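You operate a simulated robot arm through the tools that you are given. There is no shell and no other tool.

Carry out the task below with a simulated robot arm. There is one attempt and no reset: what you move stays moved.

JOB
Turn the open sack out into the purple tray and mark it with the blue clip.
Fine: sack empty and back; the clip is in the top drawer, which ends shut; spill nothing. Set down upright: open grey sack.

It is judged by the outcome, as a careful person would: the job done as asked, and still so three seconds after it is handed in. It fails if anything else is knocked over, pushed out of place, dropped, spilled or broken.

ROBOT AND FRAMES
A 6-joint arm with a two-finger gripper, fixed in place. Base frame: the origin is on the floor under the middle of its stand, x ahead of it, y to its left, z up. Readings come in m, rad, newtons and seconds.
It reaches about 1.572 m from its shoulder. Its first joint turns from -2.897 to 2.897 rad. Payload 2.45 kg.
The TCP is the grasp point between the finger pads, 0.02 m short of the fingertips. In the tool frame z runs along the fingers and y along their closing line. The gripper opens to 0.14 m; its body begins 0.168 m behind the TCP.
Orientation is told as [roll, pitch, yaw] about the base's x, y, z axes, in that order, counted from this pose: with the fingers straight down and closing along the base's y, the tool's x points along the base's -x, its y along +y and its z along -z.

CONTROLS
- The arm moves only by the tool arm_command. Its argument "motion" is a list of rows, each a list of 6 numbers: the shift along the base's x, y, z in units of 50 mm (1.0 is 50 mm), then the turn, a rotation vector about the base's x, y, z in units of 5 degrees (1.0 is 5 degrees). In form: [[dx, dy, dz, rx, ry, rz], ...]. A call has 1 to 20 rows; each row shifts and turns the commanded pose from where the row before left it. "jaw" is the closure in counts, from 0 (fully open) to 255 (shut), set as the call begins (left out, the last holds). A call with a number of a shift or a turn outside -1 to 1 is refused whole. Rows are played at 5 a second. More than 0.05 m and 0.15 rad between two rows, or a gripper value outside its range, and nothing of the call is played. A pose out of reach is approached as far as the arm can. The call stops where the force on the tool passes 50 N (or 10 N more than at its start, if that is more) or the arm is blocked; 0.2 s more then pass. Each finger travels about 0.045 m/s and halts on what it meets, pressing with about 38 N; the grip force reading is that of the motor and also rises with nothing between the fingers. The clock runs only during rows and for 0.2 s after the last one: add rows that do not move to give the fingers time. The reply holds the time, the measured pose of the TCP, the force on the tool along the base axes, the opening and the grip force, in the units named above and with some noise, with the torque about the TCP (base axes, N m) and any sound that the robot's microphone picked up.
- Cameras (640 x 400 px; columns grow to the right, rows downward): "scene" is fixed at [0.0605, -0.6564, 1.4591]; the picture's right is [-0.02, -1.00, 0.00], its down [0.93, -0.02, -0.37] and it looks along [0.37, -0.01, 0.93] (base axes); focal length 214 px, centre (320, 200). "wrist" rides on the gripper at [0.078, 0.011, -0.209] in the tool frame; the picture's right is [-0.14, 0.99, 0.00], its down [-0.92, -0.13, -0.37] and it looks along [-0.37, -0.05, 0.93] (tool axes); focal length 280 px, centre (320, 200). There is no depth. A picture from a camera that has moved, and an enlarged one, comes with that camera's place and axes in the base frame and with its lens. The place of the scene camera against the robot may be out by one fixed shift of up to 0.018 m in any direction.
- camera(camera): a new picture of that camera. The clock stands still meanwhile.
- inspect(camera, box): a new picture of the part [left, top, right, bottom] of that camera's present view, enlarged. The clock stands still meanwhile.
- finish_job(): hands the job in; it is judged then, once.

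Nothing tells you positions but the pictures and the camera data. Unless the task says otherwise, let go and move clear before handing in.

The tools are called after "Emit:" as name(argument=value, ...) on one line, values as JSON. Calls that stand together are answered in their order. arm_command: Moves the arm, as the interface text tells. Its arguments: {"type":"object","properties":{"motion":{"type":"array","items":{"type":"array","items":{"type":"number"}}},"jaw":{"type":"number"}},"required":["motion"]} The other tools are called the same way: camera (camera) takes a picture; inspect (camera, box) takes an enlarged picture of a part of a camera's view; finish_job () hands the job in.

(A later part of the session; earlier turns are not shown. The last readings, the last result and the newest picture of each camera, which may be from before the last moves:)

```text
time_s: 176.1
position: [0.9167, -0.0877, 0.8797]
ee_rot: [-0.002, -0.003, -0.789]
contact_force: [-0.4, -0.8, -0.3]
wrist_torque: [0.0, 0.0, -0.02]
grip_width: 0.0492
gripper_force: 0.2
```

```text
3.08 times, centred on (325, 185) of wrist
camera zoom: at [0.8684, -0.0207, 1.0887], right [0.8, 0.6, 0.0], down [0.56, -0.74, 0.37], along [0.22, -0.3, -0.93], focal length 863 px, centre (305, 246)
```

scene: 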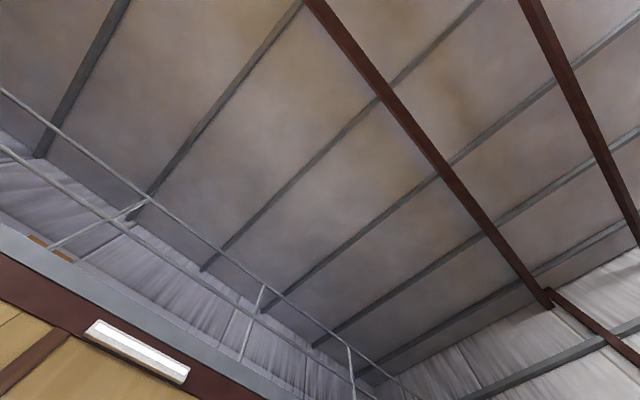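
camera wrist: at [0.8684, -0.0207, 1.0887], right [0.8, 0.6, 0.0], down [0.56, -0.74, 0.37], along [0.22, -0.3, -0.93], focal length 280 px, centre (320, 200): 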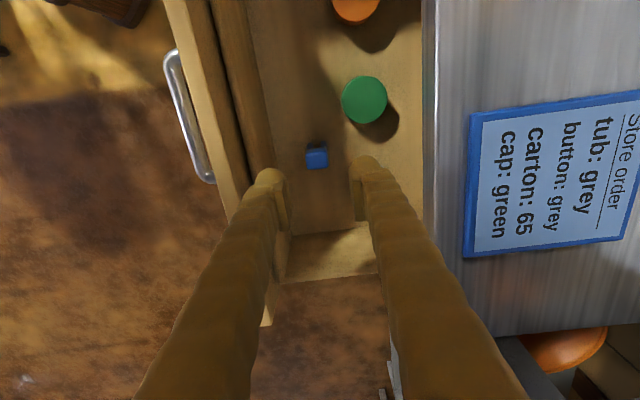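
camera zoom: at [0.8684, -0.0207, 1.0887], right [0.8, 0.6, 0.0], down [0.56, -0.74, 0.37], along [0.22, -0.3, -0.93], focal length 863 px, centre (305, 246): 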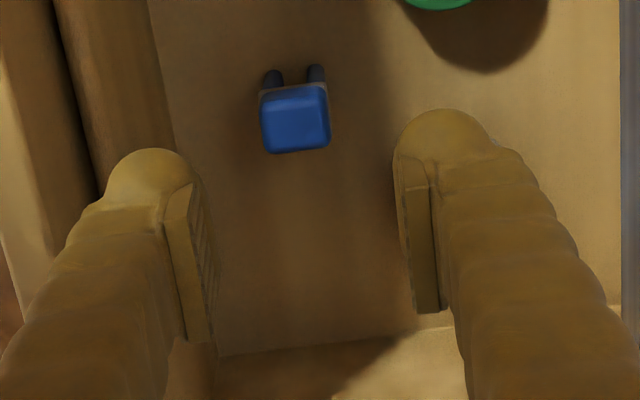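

Clip head centre: s 0.711, d 0.584, top z≈0.738, floor z≈0.687. Descending to grasp the head.

Emit:
arm_command(motion=[[-0.03, -0.03, -0.4, 0, 0, 0], [0, 0, -0.5, 0, 0, 0], [0, 0, -0.5, 0, 0, 0], [0, 0, -0.5, 0, 0, 0], [0, 0, -0.3, 0, 0, 0], [0, 0, -0.3, 0, 0, 0], [0, 0, 0, 0, 0, 0]])

Emit:
camera(camera="wrist")

Emit:
inspect(camera="wrist", box=[250, 130, 400, 260])

```text
time_s: 177.7
position: [0.9171, -0.0904, 0.7563]
ee_rot: [-0.003, -0.004, -0.79]
contact_force: [0.5, 0.6, 0.4]
wrist_torque: [-0.01, 0.03, 0.01]
grip_width: 0.0495
gripper_force: 0.1
```

```text
taken
camera wrist: at [0.8674, -0.0241, 0.9647], right [0.8, 0.6, 0.0], down [0.56, -0.74, 0.37], along [0.22, -0.3, -0.93], focal length 280 px, centre (320, 200)
```

wrist: 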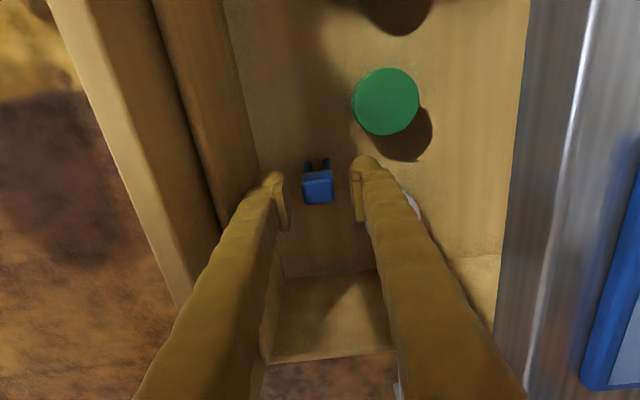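

```text
3.08 times, centred on (325, 195) of wrist
camera zoom: at [0.8674, -0.0241, 0.9647], right [0.8, 0.6, 0.0], down [0.56, -0.74, 0.37], along [0.22, -0.3, -0.93], focal length 863 px, centre (305, 215)
```

zoom: 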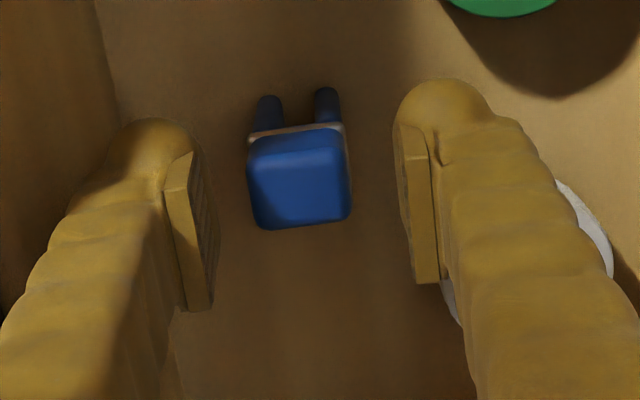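

Centred over the clip. Lowering the last 3 cm and closing.

Emit:
arm_command(motion=[[-0.02, 0.01, -0.29, 0, 0, 0], [0, 0, -0.29, 0, 0, 0], [0, 0, 0, 0, 0, 0]])

Emit:
arm_command(motion=[[0, 0, 0, 0, 0, 0], [0, 0, 0, 0, 0, 0], [0, 0, 0, 0, 0, 0], [0, 0, 0, 0, 0, 0]], jaw=255)

Emit:
camera(camera="wrist")

Emit:
inspect(camera="wrist", box=[250, 130, 400, 260])

```text
time_s: 178.5
position: [0.9152, -0.0883, 0.7275]
ee_rot: [-0.003, -0.003, -0.789]
contact_force: [0.2, -0.3, 0.4]
wrist_torque: [0.03, 0.0, -0.01]
grip_width: 0.0494
gripper_force: 0.0
```

```text
time_s: 179.5
position: [0.9151, -0.0907, 0.7267]
ee_rot: [-0.003, -0.004, -0.791]
contact_force: [0.4, -1.4, -0.2]
wrist_torque: [0.02, -0.02, 0.01]
grip_width: 0.0277
gripper_force: 37.3
```

```text
taken
camera wrist: at [0.8669, -0.023, 0.9364], right [0.8, 0.6, 0.0], down [0.56, -0.74, 0.37], along [0.22, -0.3, -0.93], focal length 280 px, centre (320, 200)
```

wrist: 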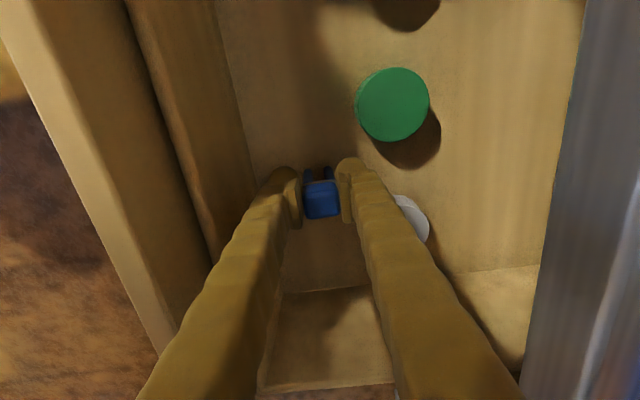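

```text
3.08 times, centred on (325, 195) of wrist
camera zoom: at [0.8669, -0.023, 0.9364], right [0.8, 0.6, 0.0], down [0.56, -0.74, 0.37], along [0.22, -0.3, -0.93], focal length 863 px, centre (305, 215)
```

zoom: 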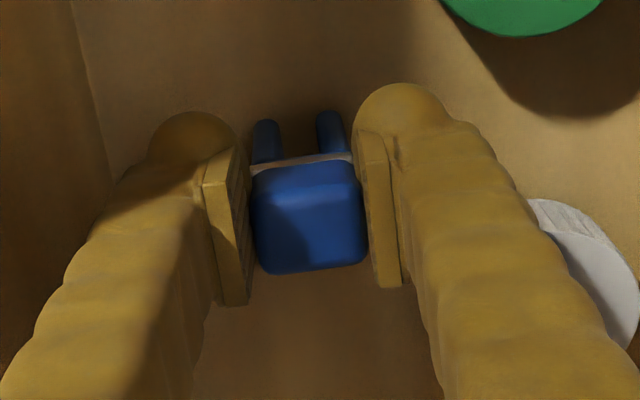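

Clip gripped (27.7 mm wide). Lifting it straight out of the drawer.

Emit:
arm_command(motion=[[0, 0, 0.3, 0, 0, 0], [0, 0, 0.5, 0, 0, 0], [0, 0, 0.8, 0, 0, 0], [0, 0, 0.8, 0, 0, 0], [0, 0, 0.8, 0, 0, 0], [0, 0, 0.8, 0, 0, 0], [0, 0, 0.8, 0, 0, 0], [0, 0, 0.8, 0, 0, 0], [0, 0, 0.8, 0, 0, 0], [0, 0, 0, 0, 0, 0]])

Emit:
camera(camera="wrist")

Emit:
inspect(camera="wrist", box=[250, 130, 400, 260])

```text
time_s: 181.7
position: [0.9142, -0.0895, 1.0478]
ee_rot: [-0.004, -0.003, -0.79]
contact_force: [-0.1, 0.6, 0.1]
wrist_torque: [-0.03, 0.0, 0.03]
grip_width: 0.0275
gripper_force: 38.2
```

```text
taken
camera wrist: at [0.8653, -0.0233, 1.2575], right [0.8, 0.6, 0.0], down [0.56, -0.74, 0.37], along [0.22, -0.3, -0.93], focal length 280 px, centre (320, 200)
```

wrist: 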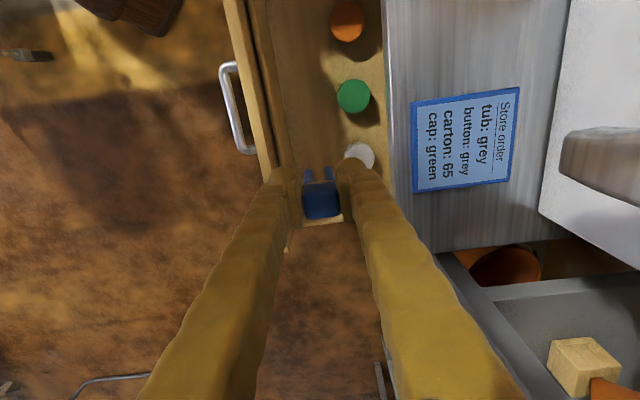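

```text
3.08 times, centred on (325, 195) of wrist
camera zoom: at [0.8653, -0.0233, 1.2575], right [0.8, 0.6, 0.0], down [0.56, -0.74, 0.37], along [0.22, -0.3, -0.93], focal length 863 px, centre (305, 215)
```

zoom: 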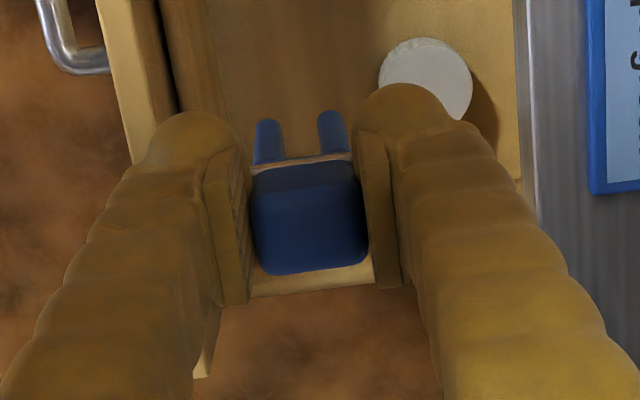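

The clip is held cleanly. Moving it over the tray's front rim, staying high, to look at the rim.

Emit:
arm_command(motion=[[-0.334, 0.769, 0, 0, 0, 0], [-0.334, 0.769, 0, 0, 0, 0], [-0.334, 0.769, 0, 0, 0, 0], [-0.334, 0.769, 0, 0, 0, 0], [-0.334, 0.769, 0, 0, 0, 0], [-0.334, 0.769, 0, 0, 0, 0], [-0.334, 0.769, 0, 0, 0, 0], [-0.334, 0.769, 0, 0, 0, 0], [-0.334, 0.769, 0, 0, 0, 0], [-0.334, 0.769, 0, 0, 0, 0], [0, 0, 0, 0, 0, 0]])

Emit:
camera(camera="wrist")

Emit:
inspect(camera="wrist", box=[260, 80, 420, 240])

```text
time_s: 184.1
position: [0.7458, 0.2953, 1.049]
ee_rot: [-0.004, -0.004, -0.79]
contact_force: [-0.4, -0.6, 0.0]
wrist_torque: [0.01, -0.05, 0.03]
grip_width: 0.0275
gripper_force: 37.9
```

```text
taken
camera wrist: at [0.697, 0.362, 1.2569], right [0.8, 0.6, 0.0], down [0.56, -0.74, 0.37], along [0.22, -0.3, -0.93], focal length 280 px, centre (320, 200)
```

wrist: 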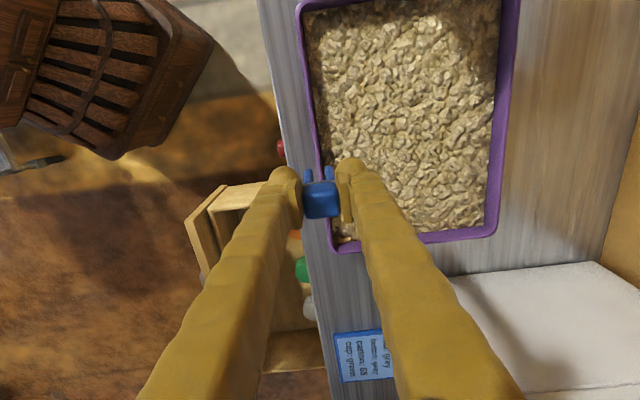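

```text
2.50 times, centred on (340, 160) of wrist
camera zoom: at [0.697, 0.362, 1.2569], right [0.8, 0.6, 0.0], down [0.56, -0.74, 0.37], along [0.22, -0.3, -0.93], focal length 701 px, centre (270, 300)
```

zoom: 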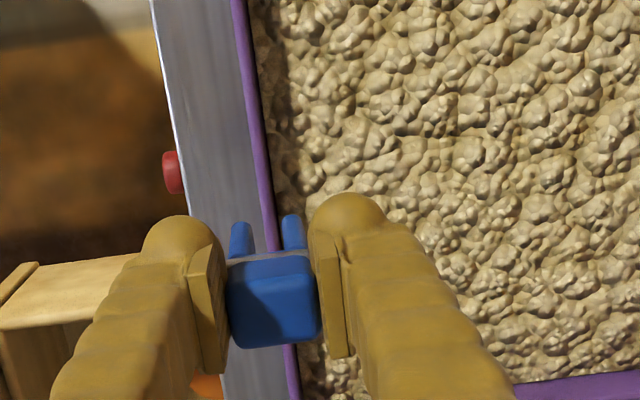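

The clip's slot is nearly over the front rim (rim z≈0.91). I'll lower to just above the rim and check the alignment closely.

Emit:
arm_command(motion=[[-0.03, -0.03, -0.5, 0, 0, 0], [0, 0, -0.5, 0, 0, 0], [0, 0, -0.5, 0, 0, 0], [0, 0, 0, 0, 0, 0]])

Emit:
inspect(camera="wrist", box=[260, 110, 400, 250])

Emit:
inspect(camera="wrist", box=[290, 140, 350, 200])

```text
time_s: 185.1
position: [0.7447, 0.2959, 0.9718]
ee_rot: [-0.003, -0.004, -0.79]
contact_force: [-0.2, 0.7, 0.6]
wrist_torque: [-0.06, -0.01, 0.0]
grip_width: 0.0274
gripper_force: 38.4
```

```text
2.86 times, centred on (330, 180) of wrist
camera zoom: at [0.6961, 0.3618, 1.1811], right [0.8, 0.6, 0.0], down [0.56, -0.74, 0.37], along [0.22, -0.3, -0.93], focal length 801 px, centre (291, 257)
```

zoom: 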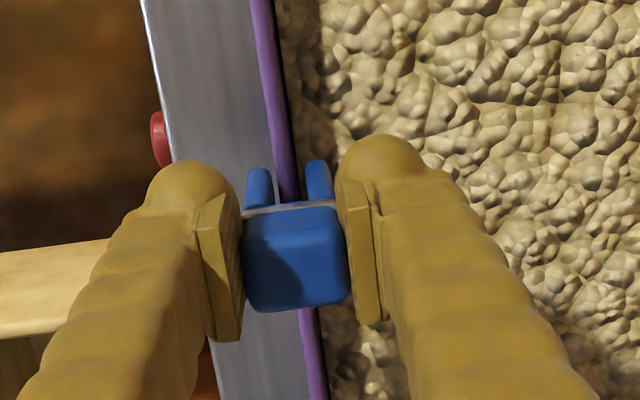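

```text
6.67 times, centred on (320, 170) of wrist
camera zoom: at [0.6961, 0.3618, 1.1811], right [0.8, 0.6, 0.0], down [0.56, -0.74, 0.37], along [0.22, -0.3, -0.93], focal length 1869 px, centre (320, 400)
```

zoom: 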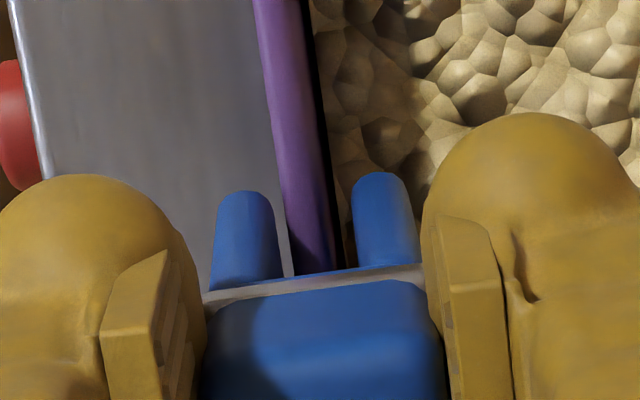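

The rim lies between the prongs, ~1.4 mm off-centre. Shifting by that and lowering a little more, then re-checking.

Emit:
arm_command(motion=[[-0.02, -0.02, -0.16, 0, 0, 0], [0, 0, -0.16, 0, 0, 0], [0, 0, 0, 0, 0, 0]])

Emit:
inspect(camera="wrist", box=[290, 140, 350, 200])

```text
time_s: 185.9
position: [0.7437, 0.2945, 0.9571]
ee_rot: [-0.002, -0.005, -0.79]
contact_force: [-0.4, 0.3, -0.6]
wrist_torque: [0.02, -0.04, 0.02]
grip_width: 0.0276
gripper_force: 37.7
```

```text
6.67 times, centred on (320, 170) of wrist
camera zoom: at [0.6953, 0.3611, 1.1653], right [0.8, 0.6, 0.0], down [0.56, -0.74, 0.37], along [0.22, -0.3, -0.93], focal length 1869 px, centre (320, 400)
```

zoom: 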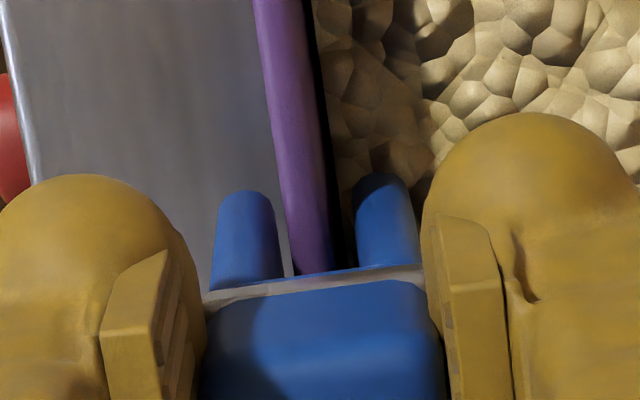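

Rim is well inside the slot now. Lowering onto the rim in small steps.

Emit:
arm_command(motion=[[-0.008, -0.008, -0.12, 0, 0, 0], [0, 0, -0.12, 0, 0, 0], [0, 0, 0, 0, 0, 0]])

Emit:
inspect(camera="wrist", box=[290, 140, 350, 200])

```text
time_s: 186.7
position: [0.7434, 0.2935, 0.9449]
ee_rot: [-0.002, -0.003, -0.789]
contact_force: [-0.6, 0.5, -1.5]
wrist_torque: [0.0, -0.02, -0.01]
grip_width: 0.0276
gripper_force: 38.1
```

```text
6.67 times, centred on (320, 170) of wrist
camera zoom: at [0.6955, 0.3601, 1.1531], right [0.8, 0.6, 0.0], down [0.56, -0.74, 0.37], along [0.22, -0.3, -0.93], focal length 1869 px, centre (320, 400)
```

zoom: 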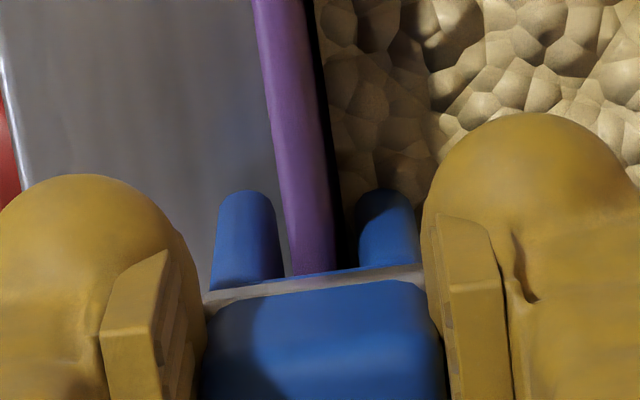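

No contact yet; the inner prong is dipping into the contents beside the rim as expected. Continuing down.

Emit:
arm_command(motion=[[0, 0, -0.12, 0, 0, 0], [0, 0, -0.12, 0, 0, 0], [0, 0, 0, 0, 0, 0]])

Emit:
inspect(camera="wrist", box=[290, 140, 350, 200])

```text
time_s: 187.5
position: [0.7442, 0.2941, 0.9331]
ee_rot: [-0.002, -0.004, -0.787]
contact_force: [-4.1, -5.7, 29.5]
wrist_torque: [-0.24, -0.08, -0.05]
grip_width: 0.0273
gripper_force: 38.2
```

```text
6.67 times, centred on (320, 170) of wrist
camera zoom: at [0.6953, 0.3603, 1.1421], right [0.8, 0.6, 0.0], down [0.56, -0.74, 0.37], along [0.22, -0.3, -0.93], focal length 1869 px, centre (320, 400)
```

zoom: 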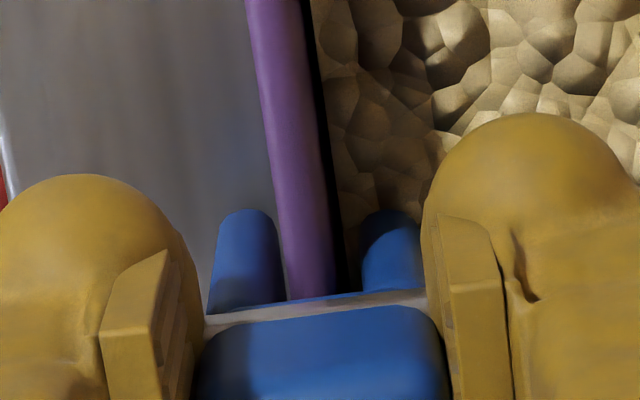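

Contact (≈30 N) – the clip is now engaged on the rim. I'll ease off a millimetre and look at the whole picture before releasing.

Emit:
arm_command(motion=[[0, 0, 0.025, 0, 0, 0], [0, 0, 0, 0, 0, 0]])

Emit:
camera(camera="wrist")

Emit:
inspect(camera="wrist", box=[270, 120, 390, 240])

```text
time_s: 188.1
position: [0.7432, 0.2947, 0.9339]
ee_rot: [-0.005, -0.001, -0.789]
contact_force: [0.7, 0.2, 3.0]
wrist_torque: [0.05, -0.09, -0.01]
grip_width: 0.0274
gripper_force: 37.8
```

```text
taken
camera wrist: at [0.6955, 0.3603, 1.1424], right [0.8, 0.6, 0.0], down [0.56, -0.74, 0.37], along [0.22, -0.3, -0.93], focal length 280 px, centre (320, 200)
```

wrist: 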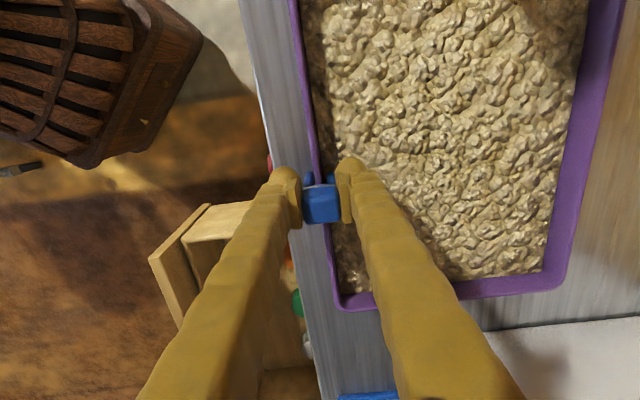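

```text
3.33 times, centred on (330, 180) of wrist
camera zoom: at [0.6955, 0.3603, 1.1424], right [0.8, 0.6, 0.0], down [0.56, -0.74, 0.37], along [0.22, -0.3, -0.93], focal length 935 px, centre (287, 267)
```

zoom: 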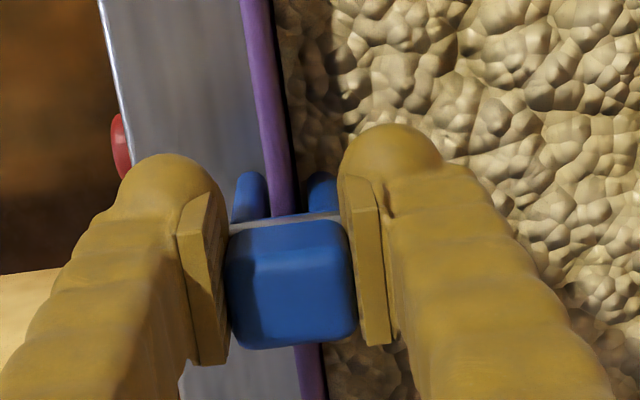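

The clip seems to have caught on the rim's edge and slid up in the grip about 8 mm, so the slot isn't yet over the wall. I'll lift clear and realign more carefully.

Emit:
arm_command(motion=[[0, 0, 0.2, 0, 0, 0], [0, 0, 0.2, 0, 0, 0], [-0.025, -0.025, 0, 0, 0, 0], [0, 0, 0, 0, 0, 0], [0, 0, 0, 0, 0, 0]])

Emit:
inspect(camera="wrist", box=[290, 140, 350, 200])

Emit:
inspect(camera="wrist", box=[270, 120, 390, 240])

```text
time_s: 189.3
position: [0.7422, 0.2928, 0.9544]
ee_rot: [-0.005, -0.004, -0.788]
contact_force: [0.0, -0.9, -0.7]
wrist_torque: [-0.01, 0.0, -0.03]
grip_width: 0.0274
gripper_force: 38.2
```

```text
6.67 times, centred on (320, 170) of wrist
camera zoom: at [0.6943, 0.358, 1.1624], right [0.8, 0.6, 0.0], down [0.56, -0.74, 0.37], along [0.22, -0.3, -0.93], focal length 1869 px, centre (320, 400)
```

zoom: 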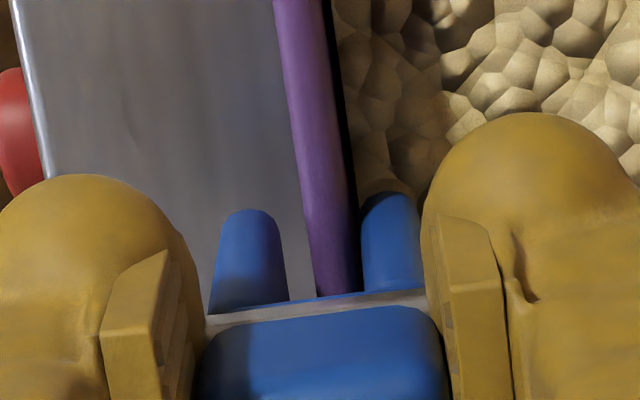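

```text
3.33 times, centred on (330, 180) of wrist
camera zoom: at [0.6943, 0.358, 1.1624], right [0.8, 0.6, 0.0], down [0.56, -0.74, 0.37], along [0.22, -0.3, -0.93], focal length 935 px, centre (287, 267)
```

zoom: 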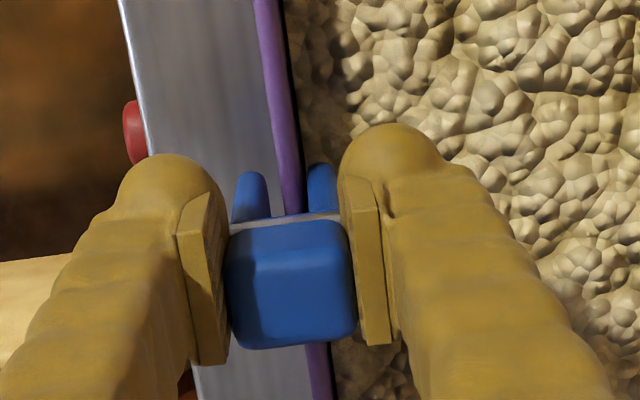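

With proper perspective, the slot is now centred over the rim (within ~0.2 mm). Lowering again in small steps.

Emit:
arm_command(motion=[[0, 0, -0.12, 0, 0, 0], [0, 0, -0.12, 0, 0, 0], [0, 0, 0, 0, 0, 0]])

Emit:
inspect(camera="wrist", box=[290, 140, 350, 200])

```text
time_s: 190.1
position: [0.7421, 0.2918, 0.9415]
ee_rot: [-0.004, -0.005, -0.788]
contact_force: [0.2, 0.3, -0.1]
wrist_torque: [-0.02, 0.02, -0.01]
grip_width: 0.0275
gripper_force: 37.8
```

```text
6.67 times, centred on (320, 170) of wrist
camera zoom: at [0.6942, 0.3581, 1.1505], right [0.8, 0.6, 0.0], down [0.56, -0.74, 0.37], along [0.22, -0.3, -0.93], focal length 1869 px, centre (320, 400)
```

zoom: 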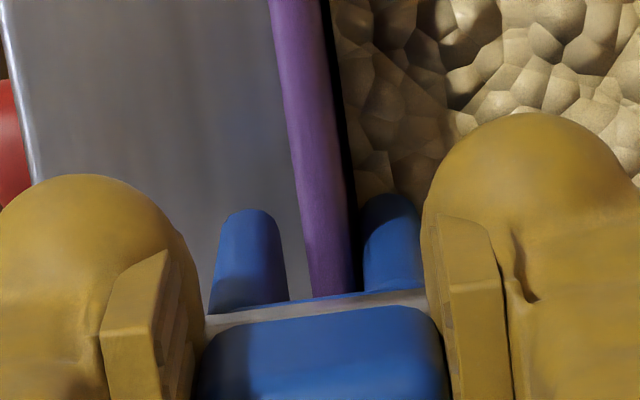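

Tips are at rim level; small +0.7 mm trim, then lowering further.

Emit:
arm_command(motion=[[0.011, 0.011, -0.08, 0, 0, 0], [0, 0, -0.1, 0, 0, 0], [0, 0, 0, 0, 0, 0]])

Emit:
inspect(camera="wrist", box=[290, 140, 350, 200])

```text
time_s: 190.9
position: [0.7433, 0.293, 0.9334]
ee_rot: [0.001, -0.004, -0.788]
contact_force: [-3.6, -3.1, 18.5]
wrist_torque: [0.0, 0.03, 0.01]
grip_width: 0.0272
gripper_force: 37.6
```

```text
6.67 times, centred on (320, 170) of wrist
camera zoom: at [0.6947, 0.3587, 1.142], right [0.8, 0.6, 0.0], down [0.56, -0.74, 0.37], along [0.22, -0.3, -0.93], focal length 1869 px, centre (320, 400)
```

zoom: 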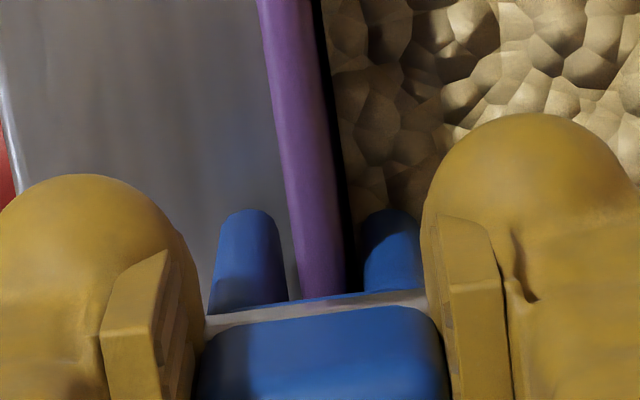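

Both attempts stop at the same height with the force acting at the inner prong, so it may be resting on the contents. I'll lift and probe the contents' surface a few cm further inside with the prong tips to learn if it is solid.

Emit:
arm_command(motion=[[0, 0, 0.3, 0, 0, 0], [0, 0, 0.3, 0, 0, 0], [0.35, 0.35, 0, 0, 0, 0], [0.35, 0.35, 0, 0, 0, 0], [0, 0, 0, 0, 0, 0]])

Emit:
camera(camera="wrist")

Emit:
inspect(camera="wrist", box=[230, 60, 350, 180])

```text
time_s: 192.1
position: [0.7781, 0.3283, 0.963]
ee_rot: [-0.004, -0.003, -0.788]
contact_force: [-3.2, -2.2, -0.2]
wrist_torque: [-0.15, 0.16, 0.0]
grip_width: 0.0273
gripper_force: 38.0
```

```text
taken
camera wrist: at [0.7301, 0.3948, 1.1717], right [0.8, 0.6, 0.0], down [0.56, -0.74, 0.37], along [0.22, -0.3, -0.93], focal length 280 px, centre (320, 200)
```

wrist: 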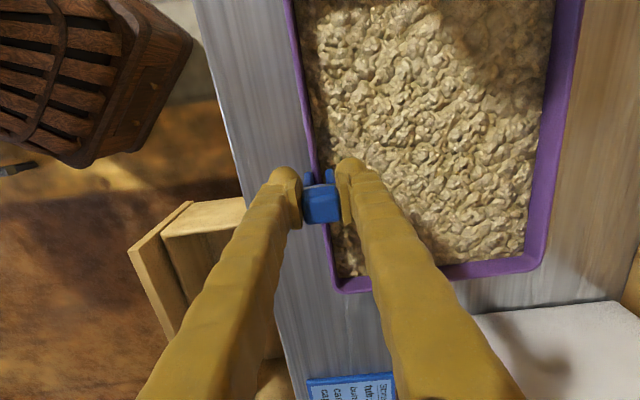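

```text
3.33 times, centred on (290, 120) of wrist
camera zoom: at [0.7301, 0.3948, 1.1717], right [0.8, 0.6, 0.0], down [0.56, -0.74, 0.37], along [0.22, -0.3, -0.93], focal length 935 px, centre (420, 467)
```

zoom: 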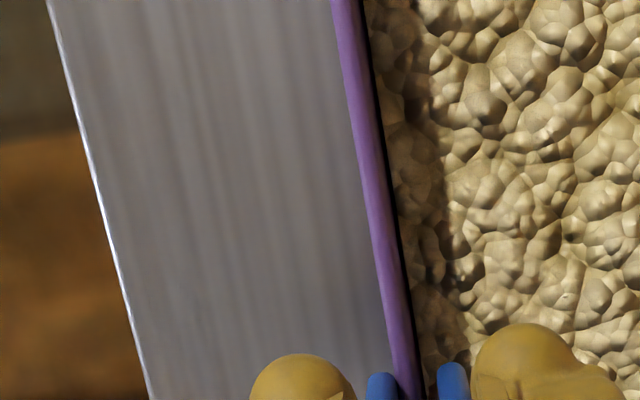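

Important: the clip was already engaged on the rim (the rim is higher than I thought), and my sideways move dragged the tray ~5 cm back. I'll lower the clip a bit to hold the rim well and slide the tray gently back by the same amount.

Emit:
arm_command(motion=[[0, 0, -0.2, 0, 0, 0], [0, 0, -0.2, 0, 0, 0], [0, 0, 0, 0, 0, 0]])

Emit:
inspect(camera="wrist", box=[290, 140, 350, 200])

```text
time_s: 192.9
position: [0.7772, 0.3283, 0.9442]
ee_rot: [0.001, -0.004, -0.789]
contact_force: [-1.1, -1.0, 1.7]
wrist_torque: [-0.09, 0.07, 0.01]
grip_width: 0.0274
gripper_force: 37.8
```

```text
6.67 times, centred on (320, 170) of wrist
camera zoom: at [0.7301, 0.3942, 1.1524], right [0.8, 0.6, 0.0], down [0.56, -0.74, 0.37], along [0.22, -0.3, -0.93], focal length 1869 px, centre (320, 400)
```

zoom: 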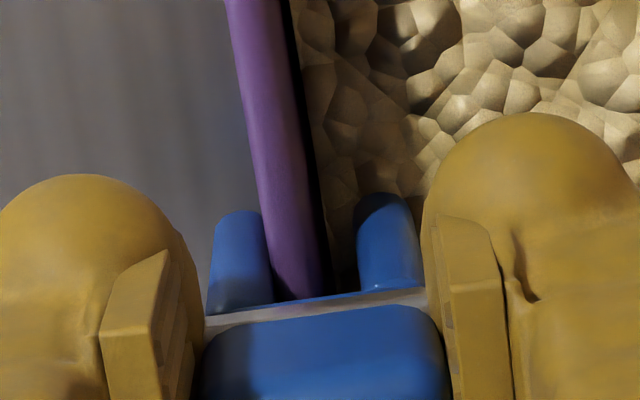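

Confirmed: the outer prong is against the rim. Dragging the tray back slowly toward the front.

Emit:
arm_command(motion=[[-0.07, -0.07, 0, 0, 0, 0], [-0.1, -0.1, 0, 0, 0, 0], [-0.1, -0.1, 0, 0, 0, 0], [-0.1, -0.1, 0, 0, 0, 0], [-0.1, -0.1, 0, 0, 0, 0], [-0.1, -0.1, 0, 0, 0, 0], [-0.08, -0.08, 0, 0, 0, 0], [0, 0, 0, 0, 0, 0]])

Emit:
inspect(camera="wrist", box=[290, 140, 350, 200])

Emit:
camera(camera="wrist")

```text
time_s: 194.7
position: [0.7453, 0.2966, 0.9408]
ee_rot: [-0.003, -0.004, -0.788]
contact_force: [2.6, 2.5, -0.8]
wrist_torque: [0.16, -0.17, 0.01]
grip_width: 0.0277
gripper_force: 38.4
```

```text
6.67 times, centred on (320, 170) of wrist
camera zoom: at [0.6974, 0.3618, 1.1509], right [0.8, 0.6, 0.0], down [0.56, -0.74, 0.37], along [0.22, -0.3, -0.93], focal length 1869 px, centre (320, 400)
```

zoom: 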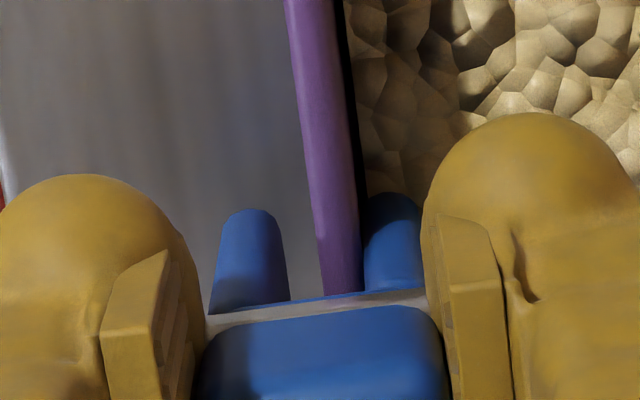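

```text
taken
camera wrist: at [0.6974, 0.3618, 1.1509], right [0.8, 0.6, 0.0], down [0.56, -0.74, 0.37], along [0.22, -0.3, -0.93], focal length 280 px, centre (320, 200)
```

wrist: 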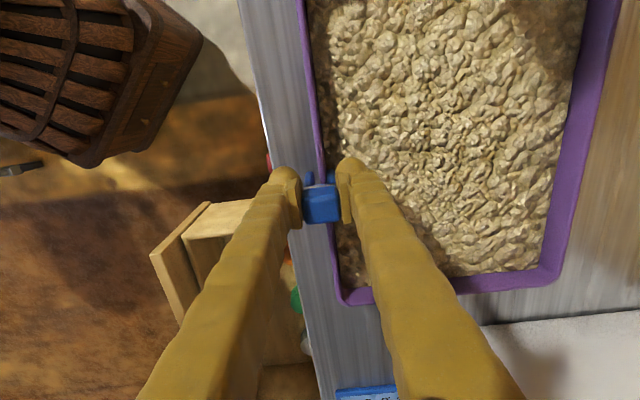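

Tray nearly back; about 6 mm more to go by comparing the bench-edge gap with my earlier picture.

Emit:
arm_command(motion=[[-0.045, -0.045, 0, 0, 0, 0], [-0.045, -0.045, 0, 0, 0, 0], [0, 0, 0, 0, 0, 0]])

Emit:
inspect(camera="wrist", box=[290, 140, 350, 200])

```text
time_s: 195.5
position: [0.7415, 0.2921, 0.9435]
ee_rot: [-0.005, -0.003, -0.789]
contact_force: [2.5, 2.7, 0.3]
wrist_torque: [0.09, -0.08, 0.02]
grip_width: 0.0275
gripper_force: 37.8
```

```text
6.67 times, centred on (320, 170) of wrist
camera zoom: at [0.6929, 0.3572, 1.1509], right [0.8, 0.6, 0.0], down [0.56, -0.74, 0.37], along [0.22, -0.3, -0.93], focal length 1869 px, centre (320, 400)
```

zoom: 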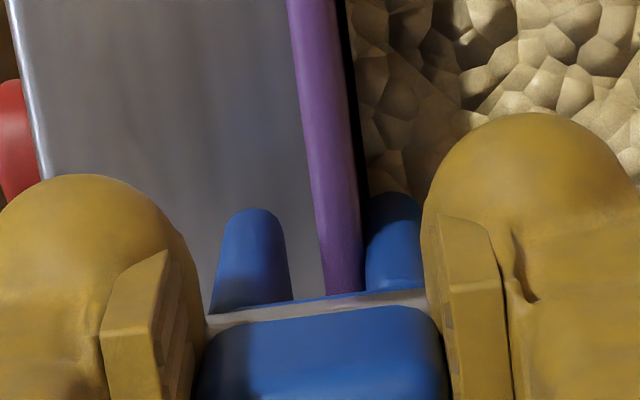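

Tray is within 1 mm of where it was. A final 0.7 mm pull, re-centring in the slot, and seating the clip.

Emit:
arm_command(motion=[[-0.011, -0.011, 0, 0, 0, 0], [0, 0, 0, 0, 0, 0], [0.028, 0.028, 0, 0, 0, 0], [0, 0, -0.1, 0, 0, 0], [0, 0, 0, 0, 0, 0]])

Emit:
inspect(camera="wrist", box=[290, 140, 350, 200])

```text
time_s: 196.7
position: [0.7419, 0.2929, 0.9364]
ee_rot: [-0.003, -0.004, -0.788]
contact_force: [0.1, -0.7, 0.1]
wrist_torque: [0.01, 0.01, 0.02]
grip_width: 0.0276
gripper_force: 37.8
```

```text
6.67 times, centred on (320, 170) of wrist
camera zoom: at [0.694, 0.3579, 1.1458], right [0.8, 0.6, 0.0], down [0.56, -0.74, 0.37], along [0.22, -0.3, -0.93], focal length 1869 px, centre (320, 400)
```

zoom: 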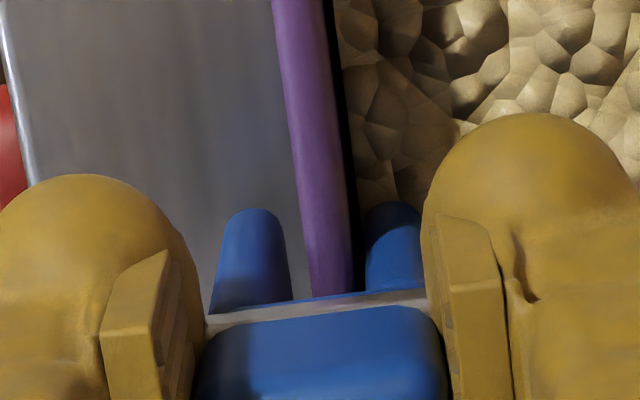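

Centred with no side load. Seating the last 2 mm and releasing.

Emit:
arm_command(motion=[[0.01, 0.01, -0.03, 0, 0, 0], [0, 0, 0, 0, 0, 0]])

Emit:
arm_command(motion=[[0, 0, 0, 0, 0, 0], [0, 0, 0, 0, 0, 0], [0, 0, 0, 0, 0, 0]], jaw=165)

Emit:
inspect(camera="wrist", box=[270, 120, 390, 240])

```text
time_s: 197.3
position: [0.7432, 0.292, 0.9359]
ee_rot: [-0.004, -0.002, -0.789]
contact_force: [-1.1, 0.4, 0.1]
wrist_torque: [0.01, 0.02, 0.01]
grip_width: 0.0274
gripper_force: 38.2
```

```text
time_s: 198.1
position: [0.7413, 0.2928, 0.9366]
ee_rot: [-0.004, -0.003, -0.789]
contact_force: [-1.7, -0.2, 0.5]
wrist_torque: [0.0, -0.02, -0.04]
grip_width: 0.0495
gripper_force: 0.0
```

```text
3.33 times, centred on (330, 180) of wrist
camera zoom: at [0.6945, 0.3584, 1.1445], right [0.8, 0.6, 0.0], down [0.56, -0.74, 0.37], along [0.22, -0.3, -0.93], focal length 935 px, centre (287, 267)
```

zoom: 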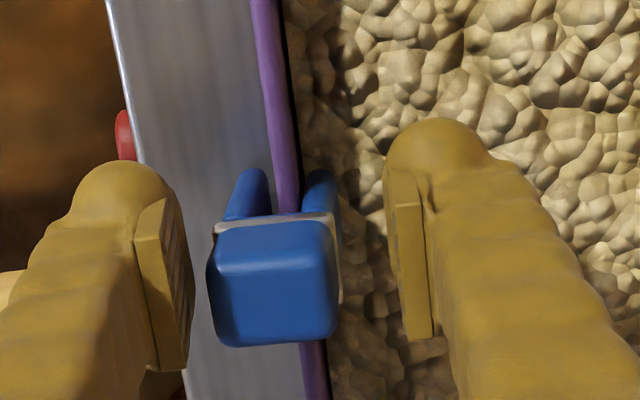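

The clip now sits on the tray rim by itself, leaning slightly but straddling it. Raising the gripper straight up to view it.

Emit:
arm_command(motion=[[0, 0, 0.3, 0, 0, 0], [0, 0, 0.5, 0, 0, 0], [0, 0, 0.7, 0, 0, 0], [0, 0, 0.7, 0, 0, 0], [0, 0, 0, 0, 0, 0]])

Emit:
camera(camera="wrist")

Emit:
inspect(camera="wrist", box=[270, 100, 390, 220])

```text
time_s: 199.3
position: [0.7436, 0.2927, 1.0465]
ee_rot: [-0.004, -0.003, -0.787]
contact_force: [1.2, 0.1, -0.2]
wrist_torque: [0.0, -0.03, 0.01]
grip_width: 0.0496
gripper_force: 0.1
```

```text
taken
camera wrist: at [0.6953, 0.3593, 1.2558], right [0.8, 0.6, 0.0], down [0.56, -0.74, 0.37], along [0.22, -0.3, -0.93], focal length 280 px, centre (320, 200)
```

wrist: 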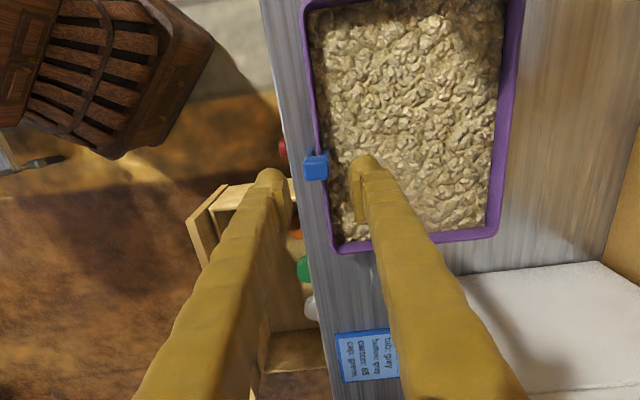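

```text
3.33 times, centred on (330, 160) of wrist
camera zoom: at [0.6953, 0.3593, 1.2558], right [0.8, 0.6, 0.0], down [0.56, -0.74, 0.37], along [0.22, -0.3, -0.93], focal length 935 px, centre (287, 333)
```

zoom: 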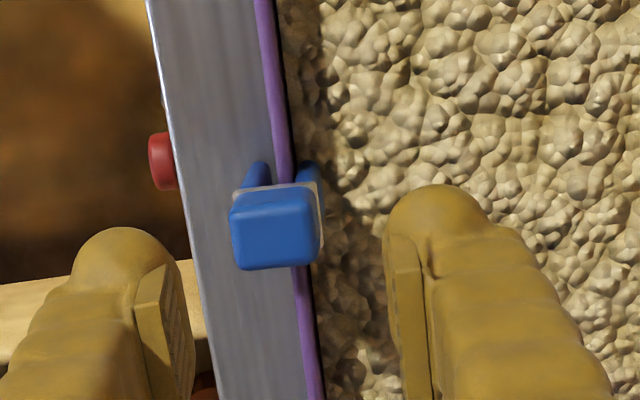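

The clip sits astride the tray's front rim; tray is back in place. Now to close the drawer: swinging out in front and turning the tool to push it shut with closed fingers below the handle.

Emit:
arm_command(motion=[[0, 0, 0.8, 0, 0, 0], [0, 0, 0.8, 0, 0, 0], [-0.09, -0.858, 0, 0, 0, 0], [-0.09, -0.858, 0, 0, 0, 0], [-0.09, -0.858, 0, 0, 0, 0], [-0.09, -0.858, 0, 0, 0, 0], [-0.09, -0.858, 0, 0, 0, 0], [-0.09, -0.858, 0, 0, 0, 0], [-0.09, -0.858, 0, 0, 0, 0], [-0.09, -0.858, 0, 0, 0, 0], [-0.09, -0.858, 0, 0, 0, 0], [-0.09, -0.858, 0, 0, 0, 0], [-0.09, -0.858, 0, 0, 0, 0], [-0.09, -0.858, 0, 0, 0, 0], [0, 0, 0, 0, 0, 0]], jaw=255)

Emit:
arm_command(motion=[[0, 0, -0.2, 0.707, -0.707, 0], [0, 0, -0.2, 0.707, -0.707, 0], [0, 0, -0.2, 0.707, -0.707, 0], [0, 0, -0.2, 0.707, -0.707, 0], [0, 0, -0.2, 0.707, -0.707, 0], [0, 0, -0.2, 0.707, -0.707, 0], [0, 0, -0.4, 0.707, -0.707, 0], [0, 0, -0.4, 0.707, -0.707, 0], [0, 0, -0.4, 0.707, -0.707, 0], [0, 0, -0.4, 0.707, -0.707, 0], [0, 0, -0.4, 0.707, -0.707, 0], [0, 0, -0.4, 0.707, -0.707, 0], [0, 0, -0.4, 0.707, -0.707, 0], [0, 0, -0.4, 0.707, -0.707, 0], [0, 0, -0.4, 0.707, -0.707, 0], [0, 0, -0.4, 0.707, -0.707, 0], [0, 0, -0.4, 0.707, -0.707, 0], [0, 0, -0.4, 0.707, -0.707, 0], [0, 0, 0, 0, 0, 0]])

Emit:
camera(camera="wrist")

```text
time_s: 202.5
position: [0.6894, -0.2221, 1.1249]
ee_rot: [-0.003, -0.003, -0.79]
contact_force: [0.3, -0.4, 0.7]
wrist_torque: [-0.01, 0.0, -0.03]
grip_width: 0.0
gripper_force: 29.5
```

```text
time_s: 206.5
position: [0.6873, -0.2218, 0.825]
ee_rot: [1.567, 0.004, -0.79]
contact_force: [0.2, -0.4, 0.2]
wrist_torque: [0.0, 0.02, -0.01]
grip_width: 0.0001
gripper_force: 29.8
```

```text
taken
camera wrist: at [0.4835, -0.3118, 0.838], right [0.1, -0.1, 0.99], down [0.39, -0.91, -0.13], along [0.92, 0.4, -0.06], focal length 280 px, centre (320, 200)
```

wrist: 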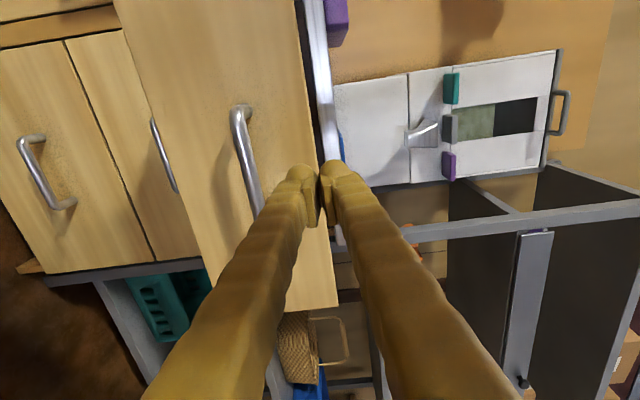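

The drawer face spans z≈0.63–0.82, so I'll push at z≈0.685, clear below the handle bar. Lowering and advancing.

Emit:
arm_command(motion=[[0, 0, -0.7, 0, 0, 0], [0, 0, -0.7, 0, 0, 0], [0, 0, -0.7, 0, 0, 0], [0, 0, -0.7, 0, 0, 0], [0.4, 0.4, 0, 0, 0, 0], [0.4, 0.4, 0, 0, 0, 0], [0.4, 0.4, 0, 0, 0, 0], [0.3, 0.3, 0, 0, 0, 0], [0, 0, 0, 0, 0, 0]])

Emit:
camera(camera="wrist")

```text
time_s: 208.5
position: [0.7644, -0.1466, 0.6856]
ee_rot: [1.566, 0.003, -0.789]
contact_force: [0.1, -0.7, -0.6]
wrist_torque: [0.03, 0.02, 0.02]
grip_width: 0.0001
gripper_force: 29.1
```

```text
taken
camera wrist: at [0.5597, -0.2367, 0.6977], right [0.1, -0.1, 0.99], down [0.39, -0.91, -0.13], along [0.92, 0.4, -0.06], focal length 280 px, centre (320, 200)
```

wrist: 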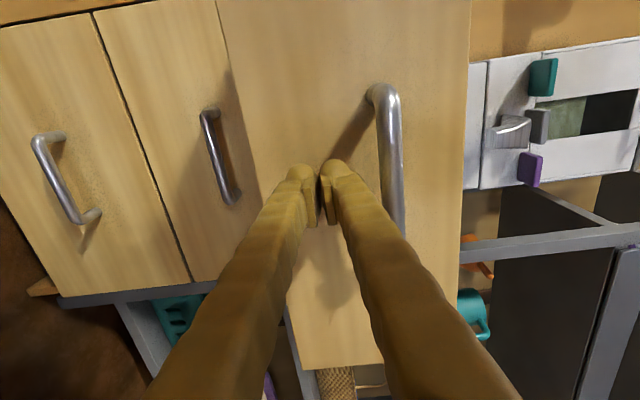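

Fingers are below the handle bar and close to the face. Pushing the drawer in.

Emit:
arm_command(motion=[[0.2, 0.2, 0, 0, 0, 0], [0.2, 0.2, 0, 0, 0, 0], [0.25, 0.25, 0, 0, 0, 0], [0.25, 0.25, 0, 0, 0, 0], [0.25, 0.25, 0, 0, 0, 0], [0.25, 0.25, 0, 0, 0, 0], [0.25, 0.25, 0, 0, 0, 0], [0.25, 0.25, 0, 0, 0, 0], [0, 0, 0, 0, 0, 0]])

Emit:
camera(camera="wrist")

```text
time_s: 210.5
position: [0.8586, -0.0524, 0.6862]
ee_rot: [1.564, 0.003, -0.787]
contact_force: [0.5, 0.1, 0.9]
wrist_torque: [0.04, 0.04, -0.02]
grip_width: 0.0
gripper_force: 29.6
```

```text
taken
camera wrist: at [0.655, -0.1425, 0.6984], right [0.1, -0.1, 0.99], down [0.39, -0.91, -0.13], along [0.92, 0.4, -0.06], focal length 280 px, centre (320, 200)
```

wrist: 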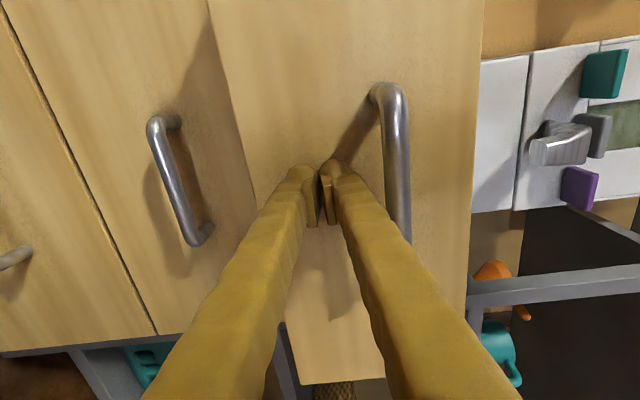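

It is sliding in smoothly. Continuing to full closure with small final steps.

Emit:
arm_command(motion=[[0.25, 0.25, 0, 0, 0, 0], [0.25, 0.25, 0, 0, 0, 0], [0.25, 0.25, 0, 0, 0, 0], [0.25, 0.25, 0, 0, 0, 0], [0.25, 0.25, 0, 0, 0, 0], [0.1, 0.1, 0, 0, 0, 0], [0.1, 0.1, 0, 0, 0, 0], [0, 0, 0, 0, 0, 0]])

Emit:
arm_command(motion=[[0.06, 0.06, 0, 0, 0, 0], [0.06, 0.06, 0, 0, 0, 0], [0, 0, 0, 0, 0, 0]])

Emit:
camera(camera="wrist")

```text
time_s: 212.3
position: [0.9299, 0.0202, 0.6853]
ee_rot: [1.564, 0.005, -0.79]
contact_force: [0.0, 0.4, -0.4]
wrist_torque: [0.0, -0.03, 0.0]
grip_width: 0.0
gripper_force: 29.1
```

```text
time_s: 213.1
position: [0.9374, 0.0253, 0.6855]
ee_rot: [1.564, 0.004, -0.789]
contact_force: [-14.6, -9.9, 1.7]
wrist_torque: [0.09, -0.05, 0.13]
grip_width: 0.006
gripper_force: 29.3
```

```text
taken
camera wrist: at [0.7324, -0.0641, 0.6975], right [0.1, -0.1, 0.99], down [0.39, -0.91, -0.13], along [0.92, 0.4, -0.06], focal length 280 px, centre (320, 200)
```

wrist: 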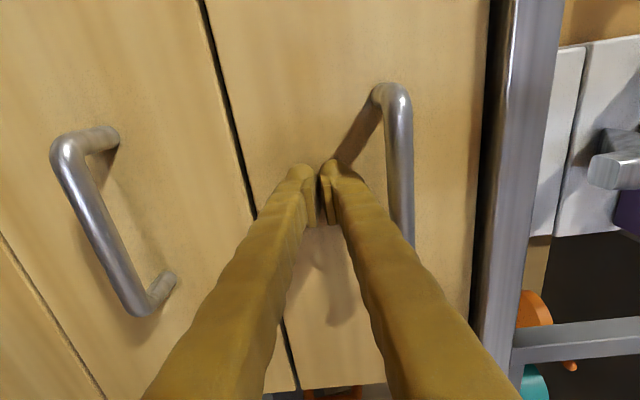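

Resistance at the stop – the drawer is shut flush (face at d≈0.70). Backing away and rising to check everything.

Emit:
arm_command(motion=[[-0.2, -0.2, 0, 0, 0, 0], [-0.5, -0.5, 0, 0, 0, 0], [-0.6, -0.6, 0, 0, 0, 0], [-0.6, -0.6, 0, 0, 0, 0], [-0.6, -0.6, 0, 0, 0, 0], [-0.6, -0.6, 0, 0, 0, 0], [-0.6, -0.6, 0, 0, 0, 0], [-0.4, -0.4, 0.4, 0, 0, 0], [0, 0, 0.9, 0, 0, 0], [0, 0, 0.9, 0, 0, 0], [0, 0, 0.9, 0, 0, 0], [0, 0, 0, 0, 0, 0]])

Emit:
camera(camera="wrist")

```text
time_s: 215.7
position: [0.7307, -0.1799, 0.8422]
ee_rot: [1.564, 0.003, -0.788]
contact_force: [0.4, 0.1, 0.2]
wrist_torque: [0.03, -0.01, 0.01]
grip_width: 0.0003
gripper_force: 30.1
```

```text
taken
camera wrist: at [0.5264, -0.2696, 0.854], right [0.1, -0.1, 0.99], down [0.39, -0.91, -0.13], along [0.92, 0.4, -0.06], focal length 280 px, centre (320, 200)
```

wrist: 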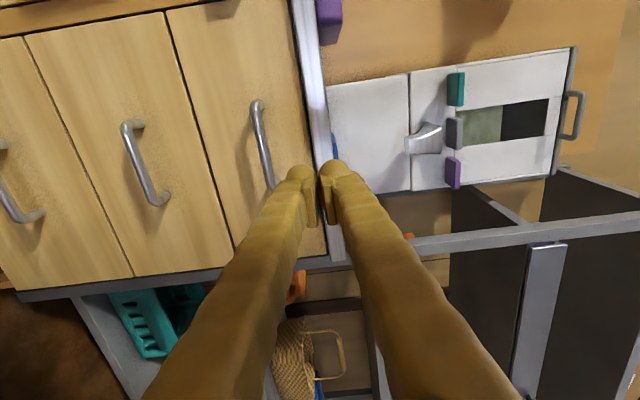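

Drawer shut flush with the others. Turning the tool down and moving up to inspect the tray, clip and sack.

Emit:
arm_command(motion=[[0, 0, 0.5, -0.707, 0.707, 0], [0, 0, 0.5, -0.707, 0.707, 0], [0, 0, 0.5, -0.707, 0.707, 0], [0, 0, 0.5, -0.707, 0.707, 0], [0, 0, 0.5, -0.707, 0.707, 0], [0, 0, 0.5, -0.707, 0.707, 0], [0, 0, 0.5, -0.707, 0.707, 0], [0, 0, 0.5, -0.707, 0.707, 0], [0, 0, 0.5, -0.707, 0.707, 0], [-0.2, 0.6, 0.3, -0.707, 0.707, 0], [-0.2, 0.6, 0.3, -0.707, 0.707, 0], [-0.2, 0.6, 0.3, -0.707, 0.707, 0], [-0.2, 0.6, 0.3, -0.707, 0.707, 0], [-0.2, 0.6, 0.3, -0.707, 0.707, 0], [-0.2, 0.6, 0.3, -0.707, 0.707, 0], [-0.2, 0.6, 0.3, -0.707, 0.707, 0], [-0.2, 0.6, 0, -0.707, 0.707, 0], [-0.2, 0.6, 0, -0.707, 0.707, 0], [0, 0, 0, 0, 0, 0]])

Emit:
camera(camera="wrist")

```text
time_s: 219.7
position: [0.6425, 0.0894, 1.1712]
ee_rot: [-0.004, -0.005, -0.79]
contact_force: [0.5, 0.9, -0.6]
wrist_torque: [-0.02, 0.01, -0.01]
grip_width: 0.0002
gripper_force: 29.5
```

```text
taken
camera wrist: at [0.5947, 0.1553, 1.3804], right [0.8, 0.6, 0.0], down [0.56, -0.74, 0.37], along [0.22, -0.3, -0.93], focal length 280 px, centre (320, 200)
```

wrist: 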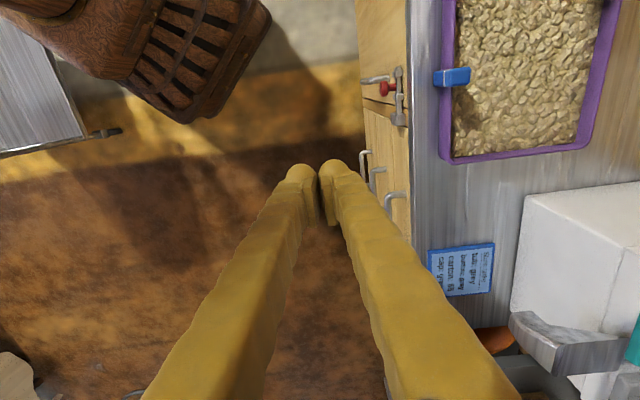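

Emit:
inspect(camera="wrist", box=[400, 30, 520, 140])

Emit:
inspect(camera="wrist", box=[340, 0, 640, 220])

```text
3.64 times, centred on (460, 85) of wrist
camera zoom: at [0.5947, 0.1553, 1.3804], right [0.8, 0.6, 0.0], down [0.56, -0.74, 0.37], along [0.22, -0.3, -0.93], focal length 1020 px, centre (-189, 618)
```

zoom: 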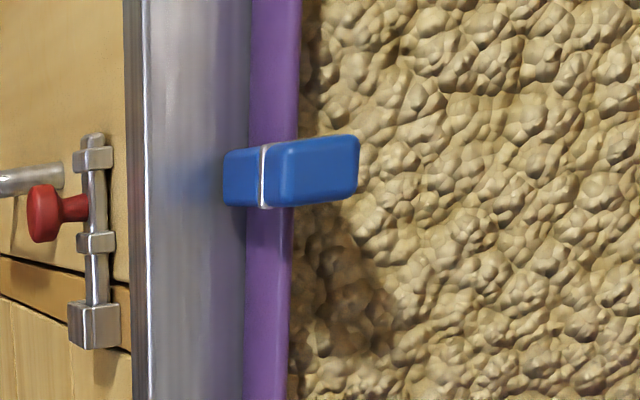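

```text
1.82 times, centred on (490, 110) of wrist
camera zoom: at [0.5947, 0.1553, 1.3804], right [0.8, 0.6, 0.0], down [0.56, -0.74, 0.37], along [0.22, -0.3, -0.93], focal length 510 px, centre (11, 364)
```

zoom: 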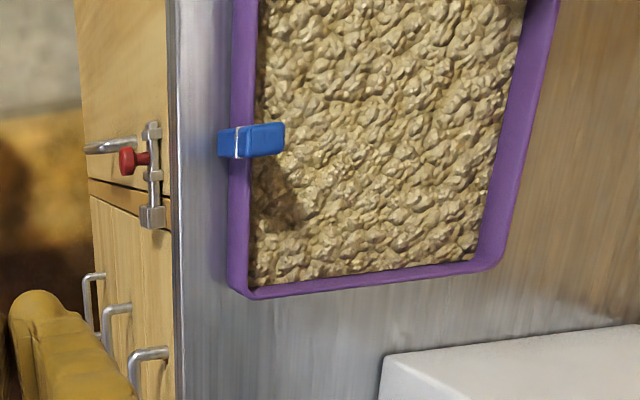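

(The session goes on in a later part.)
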